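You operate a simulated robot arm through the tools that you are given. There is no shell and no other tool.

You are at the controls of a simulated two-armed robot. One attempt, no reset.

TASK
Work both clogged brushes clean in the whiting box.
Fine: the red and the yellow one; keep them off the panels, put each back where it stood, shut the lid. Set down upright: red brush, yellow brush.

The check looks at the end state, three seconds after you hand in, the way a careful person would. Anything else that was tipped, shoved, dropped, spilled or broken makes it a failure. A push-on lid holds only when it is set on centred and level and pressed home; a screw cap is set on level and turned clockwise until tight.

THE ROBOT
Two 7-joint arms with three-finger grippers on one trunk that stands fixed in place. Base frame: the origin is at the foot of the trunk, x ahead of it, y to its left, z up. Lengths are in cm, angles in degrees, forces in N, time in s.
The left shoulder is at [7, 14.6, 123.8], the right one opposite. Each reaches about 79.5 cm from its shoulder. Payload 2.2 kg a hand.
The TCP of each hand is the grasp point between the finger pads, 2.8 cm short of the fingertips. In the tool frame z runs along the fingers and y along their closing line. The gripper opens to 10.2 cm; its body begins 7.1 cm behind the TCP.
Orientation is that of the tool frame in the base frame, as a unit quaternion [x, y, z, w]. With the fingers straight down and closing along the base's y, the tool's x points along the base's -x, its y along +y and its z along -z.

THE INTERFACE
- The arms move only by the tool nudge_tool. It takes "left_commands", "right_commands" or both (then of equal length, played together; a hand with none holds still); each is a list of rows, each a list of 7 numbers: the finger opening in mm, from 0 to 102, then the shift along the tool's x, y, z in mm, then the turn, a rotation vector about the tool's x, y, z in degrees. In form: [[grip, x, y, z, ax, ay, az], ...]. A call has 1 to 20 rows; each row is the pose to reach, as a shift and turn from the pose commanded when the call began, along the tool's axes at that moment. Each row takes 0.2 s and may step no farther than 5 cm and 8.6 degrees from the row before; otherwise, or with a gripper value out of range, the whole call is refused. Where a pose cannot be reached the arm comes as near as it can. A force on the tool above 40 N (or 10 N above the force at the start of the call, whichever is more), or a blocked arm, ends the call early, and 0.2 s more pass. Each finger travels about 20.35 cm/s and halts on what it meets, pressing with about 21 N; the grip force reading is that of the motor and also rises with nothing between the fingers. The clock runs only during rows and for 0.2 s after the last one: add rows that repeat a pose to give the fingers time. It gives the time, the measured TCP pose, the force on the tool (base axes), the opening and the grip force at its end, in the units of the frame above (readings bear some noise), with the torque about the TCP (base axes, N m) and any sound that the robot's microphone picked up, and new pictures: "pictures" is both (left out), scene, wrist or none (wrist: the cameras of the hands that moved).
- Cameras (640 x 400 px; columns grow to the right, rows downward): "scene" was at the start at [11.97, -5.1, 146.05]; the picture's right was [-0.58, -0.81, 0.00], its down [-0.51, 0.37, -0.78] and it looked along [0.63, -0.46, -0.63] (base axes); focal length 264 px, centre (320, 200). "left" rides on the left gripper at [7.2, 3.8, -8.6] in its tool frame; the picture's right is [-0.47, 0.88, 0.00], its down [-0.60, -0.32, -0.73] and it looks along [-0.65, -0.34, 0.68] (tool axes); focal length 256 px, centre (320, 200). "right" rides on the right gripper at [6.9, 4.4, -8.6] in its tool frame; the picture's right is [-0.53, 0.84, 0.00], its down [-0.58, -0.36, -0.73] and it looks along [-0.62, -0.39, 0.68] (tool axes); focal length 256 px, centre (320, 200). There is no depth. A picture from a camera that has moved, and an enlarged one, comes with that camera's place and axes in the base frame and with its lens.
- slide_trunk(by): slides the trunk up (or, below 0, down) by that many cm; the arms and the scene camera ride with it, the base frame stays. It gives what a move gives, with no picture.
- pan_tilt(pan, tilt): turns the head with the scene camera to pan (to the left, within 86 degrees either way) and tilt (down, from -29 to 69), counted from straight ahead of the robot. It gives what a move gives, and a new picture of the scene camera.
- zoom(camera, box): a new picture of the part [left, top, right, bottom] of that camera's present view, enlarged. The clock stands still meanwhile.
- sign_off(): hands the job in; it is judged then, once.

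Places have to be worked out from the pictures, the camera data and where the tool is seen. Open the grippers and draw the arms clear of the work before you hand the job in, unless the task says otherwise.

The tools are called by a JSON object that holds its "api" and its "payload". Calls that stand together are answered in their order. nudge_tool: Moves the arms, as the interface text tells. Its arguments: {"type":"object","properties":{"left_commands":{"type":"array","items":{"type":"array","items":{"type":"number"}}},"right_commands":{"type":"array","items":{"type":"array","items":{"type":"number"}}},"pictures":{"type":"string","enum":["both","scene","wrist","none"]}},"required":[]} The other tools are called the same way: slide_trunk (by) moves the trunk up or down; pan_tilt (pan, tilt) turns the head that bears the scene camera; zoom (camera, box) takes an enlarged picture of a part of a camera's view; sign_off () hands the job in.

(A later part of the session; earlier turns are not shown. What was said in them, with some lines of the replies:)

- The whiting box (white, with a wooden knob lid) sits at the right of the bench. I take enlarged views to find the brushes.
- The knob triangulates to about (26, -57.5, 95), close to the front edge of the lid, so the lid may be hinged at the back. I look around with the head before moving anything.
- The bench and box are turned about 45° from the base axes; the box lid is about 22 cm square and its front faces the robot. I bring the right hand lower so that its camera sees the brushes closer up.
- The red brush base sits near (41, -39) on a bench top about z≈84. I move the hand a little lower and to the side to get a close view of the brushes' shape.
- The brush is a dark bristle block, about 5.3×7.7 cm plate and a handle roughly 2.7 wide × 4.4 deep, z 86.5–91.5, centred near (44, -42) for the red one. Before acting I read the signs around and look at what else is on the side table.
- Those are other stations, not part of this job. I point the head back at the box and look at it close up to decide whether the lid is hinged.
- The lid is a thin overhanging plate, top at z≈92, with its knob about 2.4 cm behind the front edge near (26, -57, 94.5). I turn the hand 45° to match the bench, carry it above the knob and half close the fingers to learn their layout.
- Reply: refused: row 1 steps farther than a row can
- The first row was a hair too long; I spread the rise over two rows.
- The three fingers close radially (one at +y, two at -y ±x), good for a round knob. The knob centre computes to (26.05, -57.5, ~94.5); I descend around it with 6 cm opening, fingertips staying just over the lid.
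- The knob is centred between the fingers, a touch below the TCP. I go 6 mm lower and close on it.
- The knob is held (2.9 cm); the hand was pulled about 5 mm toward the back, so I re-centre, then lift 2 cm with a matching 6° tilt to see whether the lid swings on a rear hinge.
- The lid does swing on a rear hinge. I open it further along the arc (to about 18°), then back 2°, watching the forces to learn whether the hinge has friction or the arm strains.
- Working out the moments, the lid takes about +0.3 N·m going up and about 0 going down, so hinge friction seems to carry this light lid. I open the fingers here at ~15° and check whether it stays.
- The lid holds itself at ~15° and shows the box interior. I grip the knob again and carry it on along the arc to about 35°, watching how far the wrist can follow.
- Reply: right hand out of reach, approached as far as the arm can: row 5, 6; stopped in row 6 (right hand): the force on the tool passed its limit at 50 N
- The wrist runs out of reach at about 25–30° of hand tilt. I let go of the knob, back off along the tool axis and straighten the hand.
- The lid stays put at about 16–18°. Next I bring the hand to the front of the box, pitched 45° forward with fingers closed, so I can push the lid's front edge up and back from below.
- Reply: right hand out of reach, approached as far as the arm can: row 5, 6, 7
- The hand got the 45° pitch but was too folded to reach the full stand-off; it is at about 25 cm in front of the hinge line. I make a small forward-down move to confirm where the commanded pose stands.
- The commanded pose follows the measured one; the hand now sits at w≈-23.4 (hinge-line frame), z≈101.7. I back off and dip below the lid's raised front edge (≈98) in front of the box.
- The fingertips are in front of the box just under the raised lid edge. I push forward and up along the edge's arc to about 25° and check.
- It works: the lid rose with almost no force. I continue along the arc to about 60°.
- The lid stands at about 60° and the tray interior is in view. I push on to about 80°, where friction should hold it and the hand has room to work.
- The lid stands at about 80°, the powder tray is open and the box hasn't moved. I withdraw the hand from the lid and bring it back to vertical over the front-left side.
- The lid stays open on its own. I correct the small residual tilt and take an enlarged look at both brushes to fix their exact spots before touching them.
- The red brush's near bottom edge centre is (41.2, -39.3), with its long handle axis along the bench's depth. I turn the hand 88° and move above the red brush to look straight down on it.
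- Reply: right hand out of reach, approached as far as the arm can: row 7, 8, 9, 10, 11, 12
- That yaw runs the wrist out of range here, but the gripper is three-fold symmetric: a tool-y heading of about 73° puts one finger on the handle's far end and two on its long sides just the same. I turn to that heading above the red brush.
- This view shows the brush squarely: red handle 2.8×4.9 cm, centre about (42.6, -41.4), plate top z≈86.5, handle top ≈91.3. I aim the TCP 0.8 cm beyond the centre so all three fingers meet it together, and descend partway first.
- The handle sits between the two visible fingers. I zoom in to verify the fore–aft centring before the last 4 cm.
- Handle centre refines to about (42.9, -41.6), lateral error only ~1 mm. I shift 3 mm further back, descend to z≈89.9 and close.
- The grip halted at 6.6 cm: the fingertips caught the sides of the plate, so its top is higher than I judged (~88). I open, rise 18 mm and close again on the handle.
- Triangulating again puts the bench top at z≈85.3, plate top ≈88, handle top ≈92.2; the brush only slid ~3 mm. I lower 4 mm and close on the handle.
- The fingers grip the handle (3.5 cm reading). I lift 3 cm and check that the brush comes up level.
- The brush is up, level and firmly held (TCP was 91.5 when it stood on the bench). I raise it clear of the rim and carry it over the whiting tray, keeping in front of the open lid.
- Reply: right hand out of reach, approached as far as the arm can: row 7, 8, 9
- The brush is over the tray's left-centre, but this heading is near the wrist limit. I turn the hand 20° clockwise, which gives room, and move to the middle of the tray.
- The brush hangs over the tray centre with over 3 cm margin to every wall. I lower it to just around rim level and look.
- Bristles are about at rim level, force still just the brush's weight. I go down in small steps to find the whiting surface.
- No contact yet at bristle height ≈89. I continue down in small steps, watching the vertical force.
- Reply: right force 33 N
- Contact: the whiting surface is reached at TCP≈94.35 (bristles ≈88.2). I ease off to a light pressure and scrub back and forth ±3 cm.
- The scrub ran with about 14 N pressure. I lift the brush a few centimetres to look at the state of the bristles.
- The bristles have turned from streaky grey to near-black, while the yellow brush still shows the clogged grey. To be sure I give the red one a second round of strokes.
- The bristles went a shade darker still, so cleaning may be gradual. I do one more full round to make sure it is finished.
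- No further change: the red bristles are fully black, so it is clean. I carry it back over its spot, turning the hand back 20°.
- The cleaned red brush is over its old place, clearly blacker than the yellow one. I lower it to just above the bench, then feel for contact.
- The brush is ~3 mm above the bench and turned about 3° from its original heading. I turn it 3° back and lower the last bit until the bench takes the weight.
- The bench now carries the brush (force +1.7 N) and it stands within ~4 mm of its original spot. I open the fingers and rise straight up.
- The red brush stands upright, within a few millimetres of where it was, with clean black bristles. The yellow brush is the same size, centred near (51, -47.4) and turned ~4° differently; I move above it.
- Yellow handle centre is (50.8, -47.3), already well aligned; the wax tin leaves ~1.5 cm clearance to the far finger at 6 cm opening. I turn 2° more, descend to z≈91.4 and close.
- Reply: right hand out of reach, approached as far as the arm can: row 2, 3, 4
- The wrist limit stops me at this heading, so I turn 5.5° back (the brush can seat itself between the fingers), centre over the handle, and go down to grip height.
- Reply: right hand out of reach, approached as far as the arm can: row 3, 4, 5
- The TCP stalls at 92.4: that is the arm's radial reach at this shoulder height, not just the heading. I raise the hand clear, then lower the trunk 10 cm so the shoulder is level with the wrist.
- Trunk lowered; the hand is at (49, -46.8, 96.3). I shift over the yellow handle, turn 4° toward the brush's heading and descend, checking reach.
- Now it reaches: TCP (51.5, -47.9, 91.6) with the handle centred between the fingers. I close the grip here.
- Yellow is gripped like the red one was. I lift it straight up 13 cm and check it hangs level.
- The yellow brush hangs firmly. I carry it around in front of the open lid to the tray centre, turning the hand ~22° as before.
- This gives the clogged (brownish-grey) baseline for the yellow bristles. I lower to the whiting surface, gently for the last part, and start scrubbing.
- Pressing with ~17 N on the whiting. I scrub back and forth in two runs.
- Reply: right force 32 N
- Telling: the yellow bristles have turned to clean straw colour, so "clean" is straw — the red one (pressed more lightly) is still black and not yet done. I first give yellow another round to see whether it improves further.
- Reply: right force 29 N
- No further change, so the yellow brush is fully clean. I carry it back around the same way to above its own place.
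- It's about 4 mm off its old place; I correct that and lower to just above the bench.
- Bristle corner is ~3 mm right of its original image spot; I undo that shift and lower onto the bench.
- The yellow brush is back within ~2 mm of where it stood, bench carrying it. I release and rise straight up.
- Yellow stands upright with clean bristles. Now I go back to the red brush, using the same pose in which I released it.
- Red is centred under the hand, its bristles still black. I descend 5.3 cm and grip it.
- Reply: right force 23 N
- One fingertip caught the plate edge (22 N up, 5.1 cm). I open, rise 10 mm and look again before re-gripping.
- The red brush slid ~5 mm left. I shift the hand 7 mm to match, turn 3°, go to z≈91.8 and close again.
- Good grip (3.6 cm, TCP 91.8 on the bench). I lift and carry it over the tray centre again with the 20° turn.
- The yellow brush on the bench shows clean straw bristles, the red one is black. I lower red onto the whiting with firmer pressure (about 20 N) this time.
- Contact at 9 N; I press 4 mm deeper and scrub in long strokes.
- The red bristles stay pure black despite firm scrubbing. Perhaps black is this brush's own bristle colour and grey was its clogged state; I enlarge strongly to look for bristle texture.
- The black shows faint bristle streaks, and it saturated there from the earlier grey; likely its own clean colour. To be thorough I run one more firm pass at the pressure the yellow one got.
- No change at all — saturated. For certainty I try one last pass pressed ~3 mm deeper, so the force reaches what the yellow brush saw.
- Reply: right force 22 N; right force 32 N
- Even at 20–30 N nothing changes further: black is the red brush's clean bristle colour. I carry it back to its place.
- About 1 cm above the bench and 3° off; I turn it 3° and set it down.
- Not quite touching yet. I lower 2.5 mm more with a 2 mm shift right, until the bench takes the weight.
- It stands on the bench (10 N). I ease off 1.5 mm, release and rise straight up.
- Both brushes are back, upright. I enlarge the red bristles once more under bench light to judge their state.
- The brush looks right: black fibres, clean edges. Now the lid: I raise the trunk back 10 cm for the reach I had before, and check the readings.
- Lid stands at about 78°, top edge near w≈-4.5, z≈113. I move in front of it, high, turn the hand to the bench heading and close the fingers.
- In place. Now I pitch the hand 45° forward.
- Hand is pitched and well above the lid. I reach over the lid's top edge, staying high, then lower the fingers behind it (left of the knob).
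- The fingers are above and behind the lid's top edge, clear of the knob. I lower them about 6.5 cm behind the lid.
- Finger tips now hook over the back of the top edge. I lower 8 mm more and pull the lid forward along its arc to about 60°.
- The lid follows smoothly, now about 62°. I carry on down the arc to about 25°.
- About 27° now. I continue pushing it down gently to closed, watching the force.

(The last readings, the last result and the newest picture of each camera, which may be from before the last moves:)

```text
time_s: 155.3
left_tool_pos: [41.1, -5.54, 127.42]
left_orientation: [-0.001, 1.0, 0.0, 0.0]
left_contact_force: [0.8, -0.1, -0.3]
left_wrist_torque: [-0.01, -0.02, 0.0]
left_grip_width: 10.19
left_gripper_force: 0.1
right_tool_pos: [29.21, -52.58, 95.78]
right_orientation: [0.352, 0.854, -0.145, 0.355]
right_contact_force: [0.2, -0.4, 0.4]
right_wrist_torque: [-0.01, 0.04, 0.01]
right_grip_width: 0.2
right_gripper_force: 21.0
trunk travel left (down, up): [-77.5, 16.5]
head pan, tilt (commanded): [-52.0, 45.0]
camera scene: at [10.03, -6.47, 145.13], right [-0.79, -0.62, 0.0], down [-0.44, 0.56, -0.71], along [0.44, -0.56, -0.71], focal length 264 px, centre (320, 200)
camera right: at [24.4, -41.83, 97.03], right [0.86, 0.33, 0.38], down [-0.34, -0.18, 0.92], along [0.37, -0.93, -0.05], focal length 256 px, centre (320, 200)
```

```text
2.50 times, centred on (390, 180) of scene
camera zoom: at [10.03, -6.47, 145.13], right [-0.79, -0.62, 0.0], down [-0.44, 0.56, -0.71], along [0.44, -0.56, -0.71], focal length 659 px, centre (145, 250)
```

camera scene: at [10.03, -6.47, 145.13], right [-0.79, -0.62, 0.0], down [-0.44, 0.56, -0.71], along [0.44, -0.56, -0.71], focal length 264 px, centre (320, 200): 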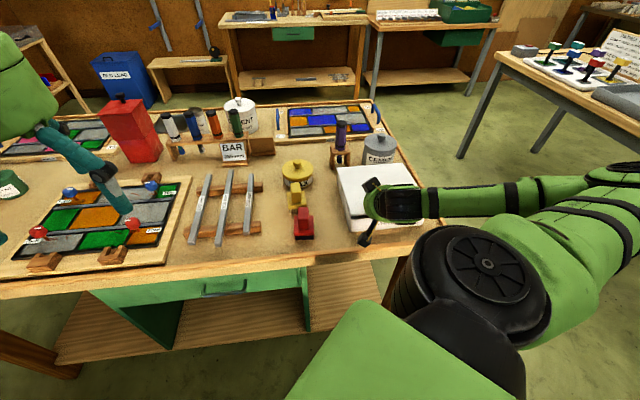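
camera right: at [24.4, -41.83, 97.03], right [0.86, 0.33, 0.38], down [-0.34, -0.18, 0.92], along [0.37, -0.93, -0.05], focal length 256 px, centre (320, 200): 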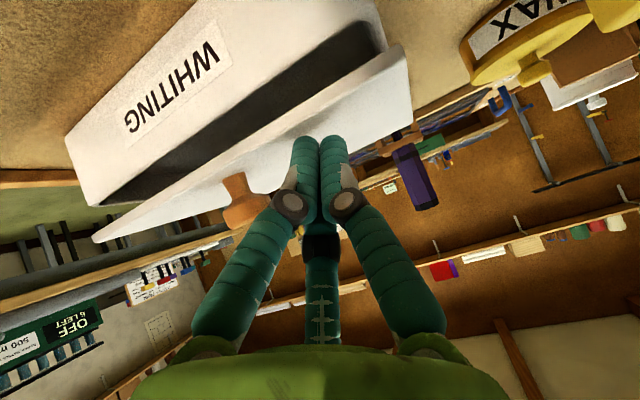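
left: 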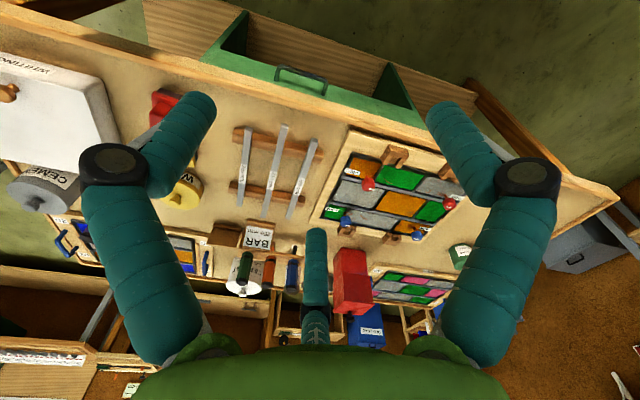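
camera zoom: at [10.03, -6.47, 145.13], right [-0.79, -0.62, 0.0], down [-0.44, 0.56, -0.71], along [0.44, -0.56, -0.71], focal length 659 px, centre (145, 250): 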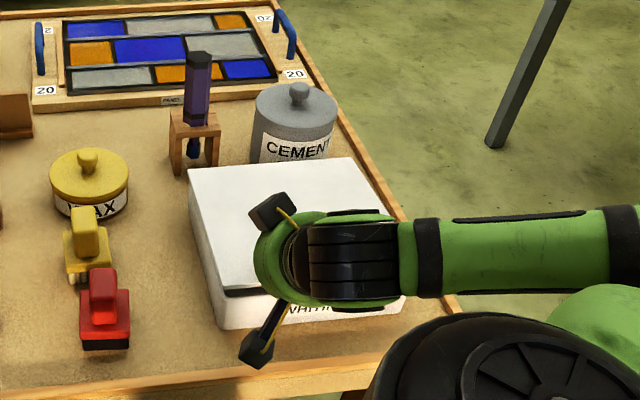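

Nearly closed; the wrist view still shows a ~2 cm gap at the front. I press straight down in small steps.

{"api": "nudge_tool", "payload": {"right_commands": [[0, 4, 0, 4, 0, 0, 0], [0, 8, 0, 8, 0, 0, 0], [0, 11, 0, 11, 0, 0, 0], [0, 11, 0, 11, 0, 0, 0]], "pictures": "wrist"}}

```text
time_s: 156.3
left_tool_pos: [41.05, -5.7, 127.3]
left_orientation: [-0.003, 1.0, -0.002, 0.0]
left_contact_force: [-0.8, -0.1, 0.2]
left_wrist_torque: [0.02, 0.01, 0.02]
left_grip_width: 10.21
left_gripper_force: 0.0
right_tool_pos: [29.17, -52.59, 94.15]
right_orientation: [0.354, 0.853, -0.146, 0.354]
right_contact_force: [0.3, -0.3, -0.1]
right_wrist_torque: [0.03, 0.0, 0.01]
right_grip_width: 0.21
right_gripper_force: 20.9
trunk travel left (down, up): [-77.5, 16.5]
head pan, tilt (commanded): [-52.0, 45.0]
camera right: at [24.43, -41.77, 95.45], right [0.86, 0.33, 0.38], down [-0.34, -0.18, 0.92], along [0.37, -0.93, -0.05], focal length 256 px, centre (320, 200)
```

right: 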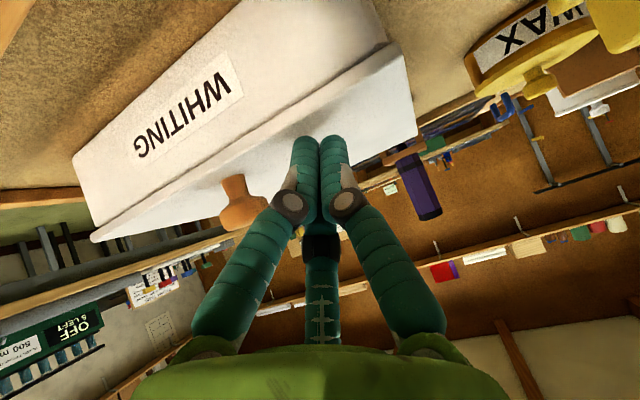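

No gap visible any more. I press a few millimetres further until the force confirms the lid is seated.

{"api": "nudge_tool", "payload": {"right_commands": [[0, 2, 0, 2, 0, 0, 0], [0, 4, 0, 4, 0, 0, 0], [0, 4, 0, 4, 0, 0, 0]], "pictures": "none"}}

{"api": "zoom", "payload": {"camera": "right", "box": [60, 40, 440, 260]}}

```text
time_s: 157.1
left_tool_pos: [40.8, -5.38, 127.42]
left_orientation: [-0.002, 1.0, -0.001, 0.001]
left_contact_force: [-0.6, 0.5, -0.4]
left_wrist_torque: [0.0, -0.02, 0.01]
left_grip_width: 10.19
left_gripper_force: 0.1
right_tool_pos: [29.22, -52.46, 94.05]
right_orientation: [0.352, 0.852, -0.147, 0.358]
right_contact_force: [-1.1, -4.8, 21.5]
right_wrist_torque: [-0.3, -0.06, -0.05]
right_grip_width: 0.22
right_gripper_force: 20.9
trunk travel left (down, up): [-77.5, 16.5]
head pan, tilt (commanded): [-52.0, 45.0]
```

```text
1.68 times, centred on (250, 150) of right
camera zoom: at [24.44, -41.75, 95.21], right [0.86, 0.33, 0.38], down [-0.34, -0.17, 0.92], along [0.38, -0.93, -0.04], focal length 431 px, centre (438, 284)
```

zoom: 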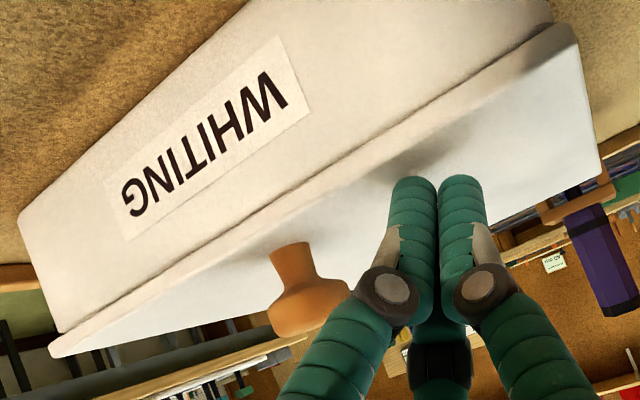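

The lid is flush and seated under 21 N. I lift the hand straight off, rise well clear and straighten it.

{"api": "nudge_tool", "payload": {"right_commands": [[0, -15, 0, -15, 0, 0, 0], [0, -45, 0, -45, 0, 0, 0], [0, -75, 0, -75, 0, 0, 0], [0, -105, 0, -105, 0, 0, 0], [0, -135, 0, -135, 0, 0, 0], [0, -150, 0, -150, 0, 8, 0], [0, -160, 0, -160, 0, 16, 0], [20, -165, 0, -165, 0, 24, 0], [40, -170, 0, -170, 0, 32, 0], [60, -175, 0, -175, 0, 40, 0], [80, -175, 0, -175, 0, 45, 0], [100, -175, 0, -175, 0, 45, 0]], "pictures": "both"}}

{"api": "zoom", "payload": {"camera": "scene", "box": [260, 100, 460, 260]}}

```text
time_s: 159.7
left_tool_pos: [40.94, -5.65, 127.32]
left_orientation: [-0.002, 1.0, -0.001, 0.0]
left_contact_force: [-0.2, 0.3, 0.3]
left_wrist_torque: [0.0, -0.01, 0.02]
left_grip_width: 10.21
left_gripper_force: 0.2
right_tool_pos: [29.26, -52.7, 118.31]
right_orientation: [0.383, 0.924, 0.001, 0.0]
right_contact_force: [-0.3, -0.5, 0.1]
right_wrist_torque: [0.03, 0.03, -0.01]
right_grip_width: 9.97
right_gripper_force: 0.0
trunk travel left (down, up): [-77.5, 16.5]
head pan, tilt (commanded): [-52.0, 45.0]
camera scene: at [9.97, -6.45, 145.14], right [-0.79, -0.62, 0.0], down [-0.44, 0.56, -0.71], along [0.44, -0.56, -0.71], focal length 264 px, centre (320, 200)
camera right: at [27.37, -44.77, 126.95], right [0.98, 0.22, 0.0], down [0.15, -0.67, 0.73], along [0.16, -0.71, -0.68], focal length 256 px, centre (320, 200)
```

scene: 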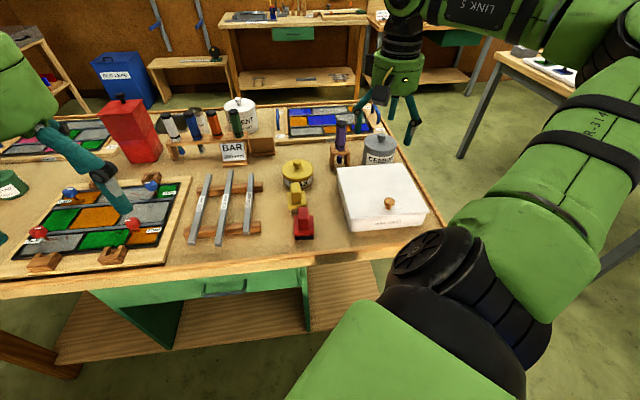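
right: 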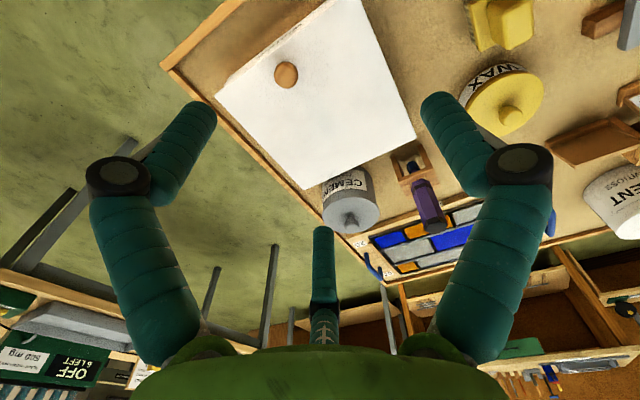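

```text
2.50 times, centred on (360, 180) of scene
camera zoom: at [9.97, -6.45, 145.14], right [-0.79, -0.62, 0.0], down [-0.44, 0.56, -0.71], along [0.44, -0.56, -0.71], focal length 659 px, centre (220, 250)
```

zoom: 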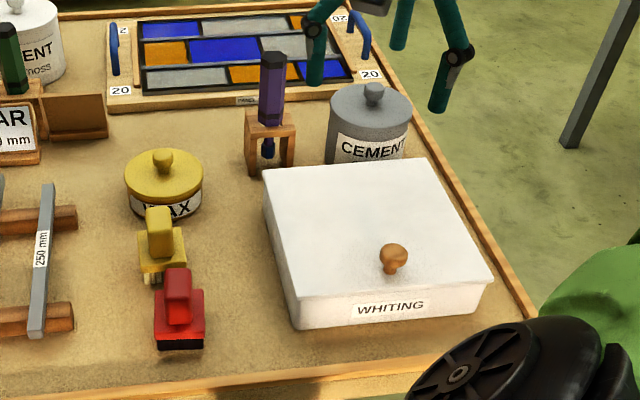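

The box is shut and everything else looks untouched. I take the same enlarged views as at the start to compare the brushes and the lid seam.

{"api": "zoom", "payload": {"camera": "scene", "box": [260, 150, 340, 250]}}

{"api": "zoom", "payload": {"camera": "scene", "box": [330, 160, 440, 240]}}

{"api": "zoom", "payload": {"camera": "scene", "box": [285, 180, 325, 245]}}

```text
4.00 times, centred on (300, 200) of scene
camera zoom: at [9.97, -6.45, 145.14], right [-0.79, -0.62, 0.0], down [-0.44, 0.56, -0.71], along [0.44, -0.56, -0.71], focal length 1054 px, centre (400, 200)
```

zoom: 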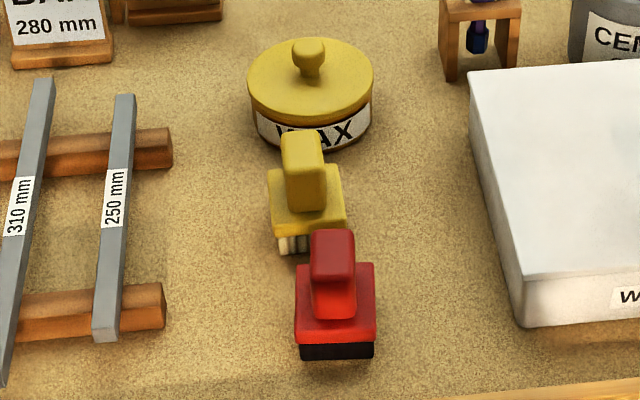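

```text
5.00 times, centred on (385, 200) of scene
camera zoom: at [9.97, -6.45, 145.14], right [-0.79, -0.62, 0.0], down [-0.44, 0.56, -0.71], along [0.44, -0.56, -0.71], focal length 1318 px, centre (-5, 200)
```

zoom: 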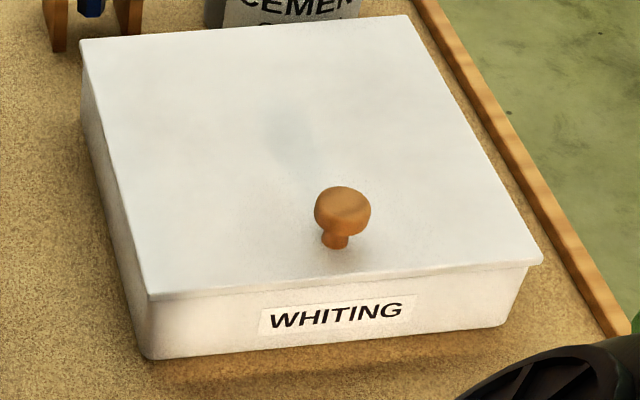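

```text
6.15 times, centred on (305, 212) of scene
camera zoom: at [9.97, -6.45, 145.14], right [-0.79, -0.62, 0.0], down [-0.44, 0.56, -0.71], along [0.44, -0.56, -0.71], focal length 1622 px, centre (412, 123)
```

zoom: 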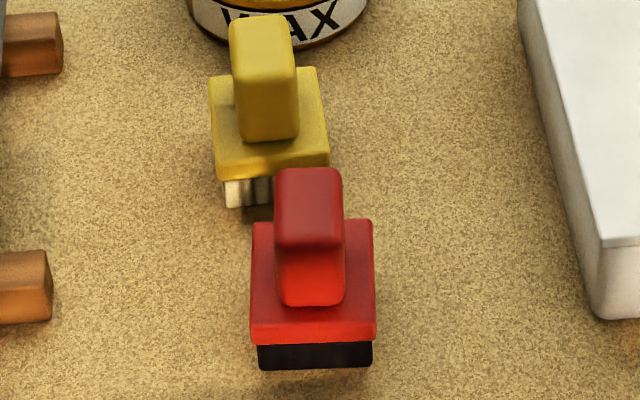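

Same-view comparison: the yellow bristles went from slate to straw, the red ones from slate to their own black and stayed there; lid seam is flush and level. I withdraw the right arm to its starting place, gripper open.

{"api": "nudge_tool", "payload": {"right_commands": [[102, 29, 17, -20, 0, 0, -7.5], [102, 57, 34, -40, 0, 0, -15], [102, 86, 50, -60, 0, 0, -22.5], [102, 115, 67, -80, 0, 0, -30], [102, 143, 84, -100, 0, 0, -37.5], [102, 170, 100, -118, 0, 0, -45], [102, 170, 100, -118, 0, 0, -45]], "pictures": "both"}}

{"api": "pan_tilt", "payload": {"pan": -35.8, "tilt": 38.7}}

{"api": "zoom", "payload": {"camera": "scene", "box": [320, 160, 520, 300]}}

{"api": "zoom", "payload": {"camera": "scene", "box": [330, 215, 390, 285]}}

```text
time_s: 161.3
left_tool_pos: [41.04, -5.71, 127.41]
left_orientation: [-0.002, 1.0, 0.0, 0.0]
left_contact_force: [-0.7, -0.6, -1.3]
left_wrist_torque: [0.06, 0.01, 0.03]
left_grip_width: 10.22
left_gripper_force: 0.1
right_tool_pos: [24.38, -33.52, 130.11]
right_orientation: [0.0, 1.0, 0.001, 0.0]
right_contact_force: [-0.5, -0.1, 0.3]
right_wrist_torque: [0.02, 0.01, -0.03]
right_grip_width: 10.21
right_gripper_force: 0.0
trunk travel left (down, up): [-77.5, 16.5]
head pan, tilt (commanded): [-52.0, 45.0]
camera scene: at [10.03, -6.58, 145.13], right [-0.79, -0.62, 0.0], down [-0.44, 0.56, -0.71], along [0.44, -0.56, -0.71], focal length 264 px, centre (320, 200)
camera right: at [17.36, -29.36, 138.84], right [0.53, 0.85, 0.0], down [0.58, -0.37, 0.73], along [0.62, -0.39, -0.68], focal length 256 px, centre (320, 200)
```

scene: 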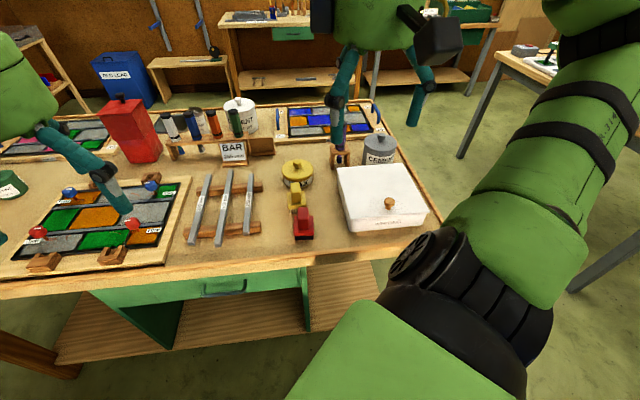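
right: 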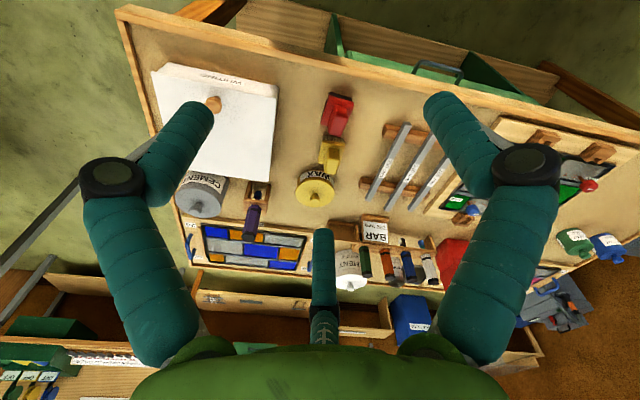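

```text
time_s: 162.1
left_tool_pos: [41.05, -5.61, 127.34]
left_orientation: [-0.002, 1.0, 0.0, 0.0]
left_contact_force: [-0.5, -0.1, 0.0]
left_wrist_torque: [0.0, 0.01, -0.01]
left_grip_width: 10.2
left_gripper_force: 0.1
right_tool_pos: [24.31, -33.59, 130.17]
right_orientation: [0.0, 1.0, 0.0, 0.0]
right_contact_force: [0.3, -0.2, 0.6]
right_wrist_torque: [0.02, 0.01, -0.03]
right_grip_width: 10.21
right_gripper_force: 0.0
trunk travel left (down, up): [-77.5, 16.5]
head pan, tilt (commanded): [-35.8, 38.7]
camera scene: at [11.96, -5.11, 146.05], right [-0.59, -0.81, 0.0], down [-0.51, 0.37, -0.78], along [0.63, -0.46, -0.63], focal length 264 px, centre (320, 200)
```

scene: 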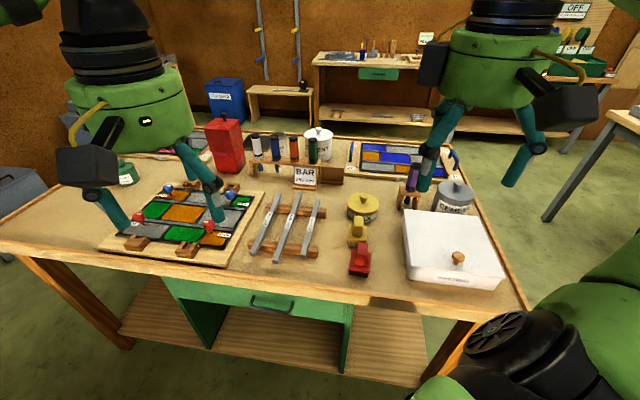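

```text
2.86 times, centred on (420, 230) of scene
camera zoom: at [11.96, -5.11, 146.05], right [-0.59, -0.81, 0.0], down [-0.51, 0.37, -0.78], along [0.63, -0.46, -0.63], focal length 753 px, centre (34, 114)
```

zoom: 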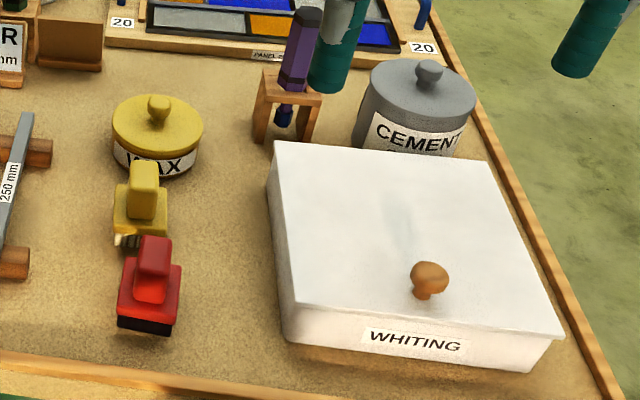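

```text
5.71 times, centred on (360, 250) of scene
camera zoom: at [11.96, -5.11, 146.05], right [-0.59, -0.81, 0.0], down [-0.51, 0.37, -0.78], along [0.63, -0.46, -0.63], focal length 1506 px, centre (91, -86)
```

zoom: 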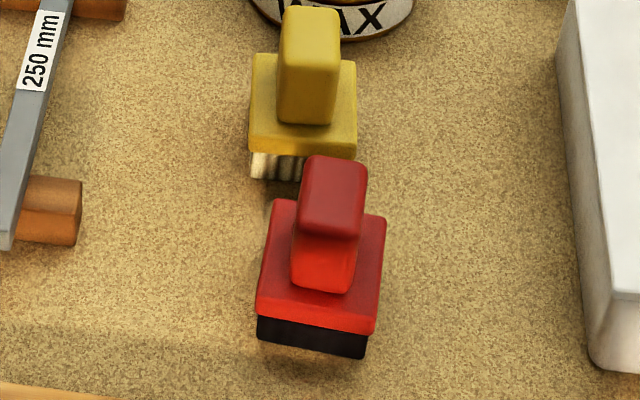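

Scene matches the start picture. To be certain about the red bristles I bring the right hand to the exact viewpoint I used at t=3 s and take the same enlarged picture for comparison.

{"api": "nudge_tool", "payload": {"right_commands": [[102, -10, 1, 45, 0, 0, 0], [102, -20, 2, 90, 0, 0, 0], [102, -30, 3, 135, 0, 0, 0], [102, -40, 4, 180, 0, 0, 0], [102, -50, 5, 225, 0, 0, 0], [102, -59, 5, 271, 0, 0, 0], [102, -59, 5, 271, 0, 0, 0]], "pictures": "none"}}

{"api": "zoom", "payload": {"camera": "right", "box": [200, 80, 440, 230]}}

```text
time_s: 163.7
left_tool_pos: [41.08, -5.63, 127.46]
left_orientation: [-0.002, 1.0, 0.001, 0.001]
left_contact_force: [-0.5, -0.4, 0.0]
left_wrist_torque: [0.01, 0.0, -0.03]
left_grip_width: 10.19
left_gripper_force: 0.0
right_tool_pos: [29.93, -32.73, 103.03]
right_orientation: [0.0, 1.0, 0.0, 0.001]
right_contact_force: [-0.3, -0.3, 0.2]
right_wrist_torque: [0.02, 0.01, 0.01]
right_grip_width: 10.18
right_gripper_force: 0.0
trunk travel left (down, up): [-77.5, 16.5]
head pan, tilt (commanded): [-35.8, 38.7]
```

```text
2.67 times, centred on (320, 155) of right
camera zoom: at [22.99, -28.56, 111.7], right [0.53, 0.84, 0.0], down [0.58, -0.37, 0.73], along [0.62, -0.39, -0.68], focal length 683 px, centre (320, 320)
```

zoom: 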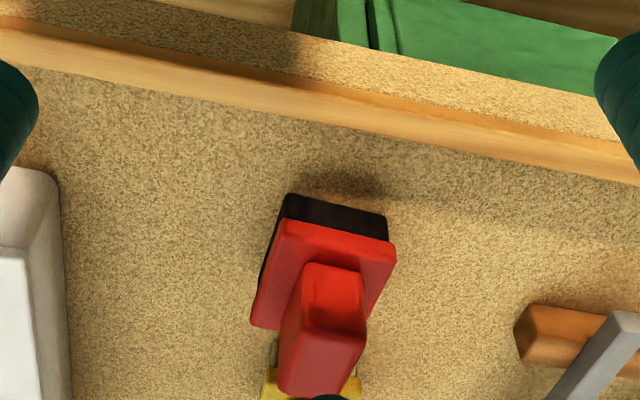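

Side by side with the t=3 s picture, the red bristles have clearly gone from dusty slate-grey to clean black, and they finished changing early on. I withdraw the arm to its starting place again.

{"api": "nudge_tool", "payload": {"right_commands": [[102, 10, 0, -45, 0, 0, 0], [102, 20, -1, -90, 0, 0, 0], [102, 30, -2, -135, 0, 0, 0], [102, 40, -3, -180, 0, 0, 0], [102, 50, -4, -225, 0, 0, 0], [102, 58, -5, -270, 0, 0, 0], [102, 58, -5, -270, 0, 0, 0]], "pictures": "scene"}}

```text
time_s: 165.3
left_tool_pos: [41.0, -5.56, 127.41]
left_orientation: [-0.002, 1.0, 0.0, 0.0]
left_contact_force: [0.0, -0.2, -0.2]
left_wrist_torque: [0.01, 0.0, 0.0]
left_grip_width: 10.2
left_gripper_force: 0.1
right_tool_pos: [24.23, -33.67, 130.18]
right_orientation: [0.0, 1.0, 0.001, 0.001]
right_contact_force: [-0.2, -0.1, -0.2]
right_wrist_torque: [0.04, -0.01, -0.01]
right_grip_width: 10.2
right_gripper_force: 0.1
trunk travel left (down, up): [-77.5, 16.5]
head pan, tilt (commanded): [-35.8, 38.7]
camera scene: at [11.96, -5.11, 146.05], right [-0.58, -0.81, 0.0], down [-0.51, 0.37, -0.78], along [0.63, -0.46, -0.63], focal length 264 px, centre (320, 200)
```

scene: 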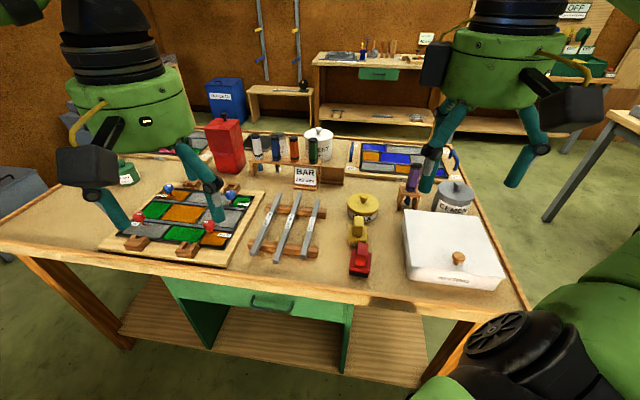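

Both brushes have been worked in the whiting and stand upright in their places. The whiting box is shut, nothing else has moved, and the arms are clear with grippers open, so I hand the job in.

{"api": "sign_off", "payload": {}}

```text
The job is handed in.
```

I worked both brushes in the whiting box, put each back upright where it stood, shut the lid and handed the job in. I'm sure the yellow brush is clean, but less sure about the red one.

- **Yellow brush:** the bristles went from slate grey to clean straw colour. A second round made no difference, so I took it as fully clean. It is within about 2 mm of its old spot.
- **Red brush:** the bristles went from slate grey to black and stopped changing early on, even after six rounds, the last at 20–30 N. I took black to be its natural bristle colour. If it should look straw-coloured like the yellow one, it is not clean. It is within a few millimetres of its old spot; it slid slightly while I was gripping it, and I corrected for that.
- **Lid:** it is down flush and level, pressed home with about 21 N.
- **Everything else:** the panels were not touched. In the final pictures nothing else looks shoved, tipped or spilled. The arms are back at their starting places with the grippers open.
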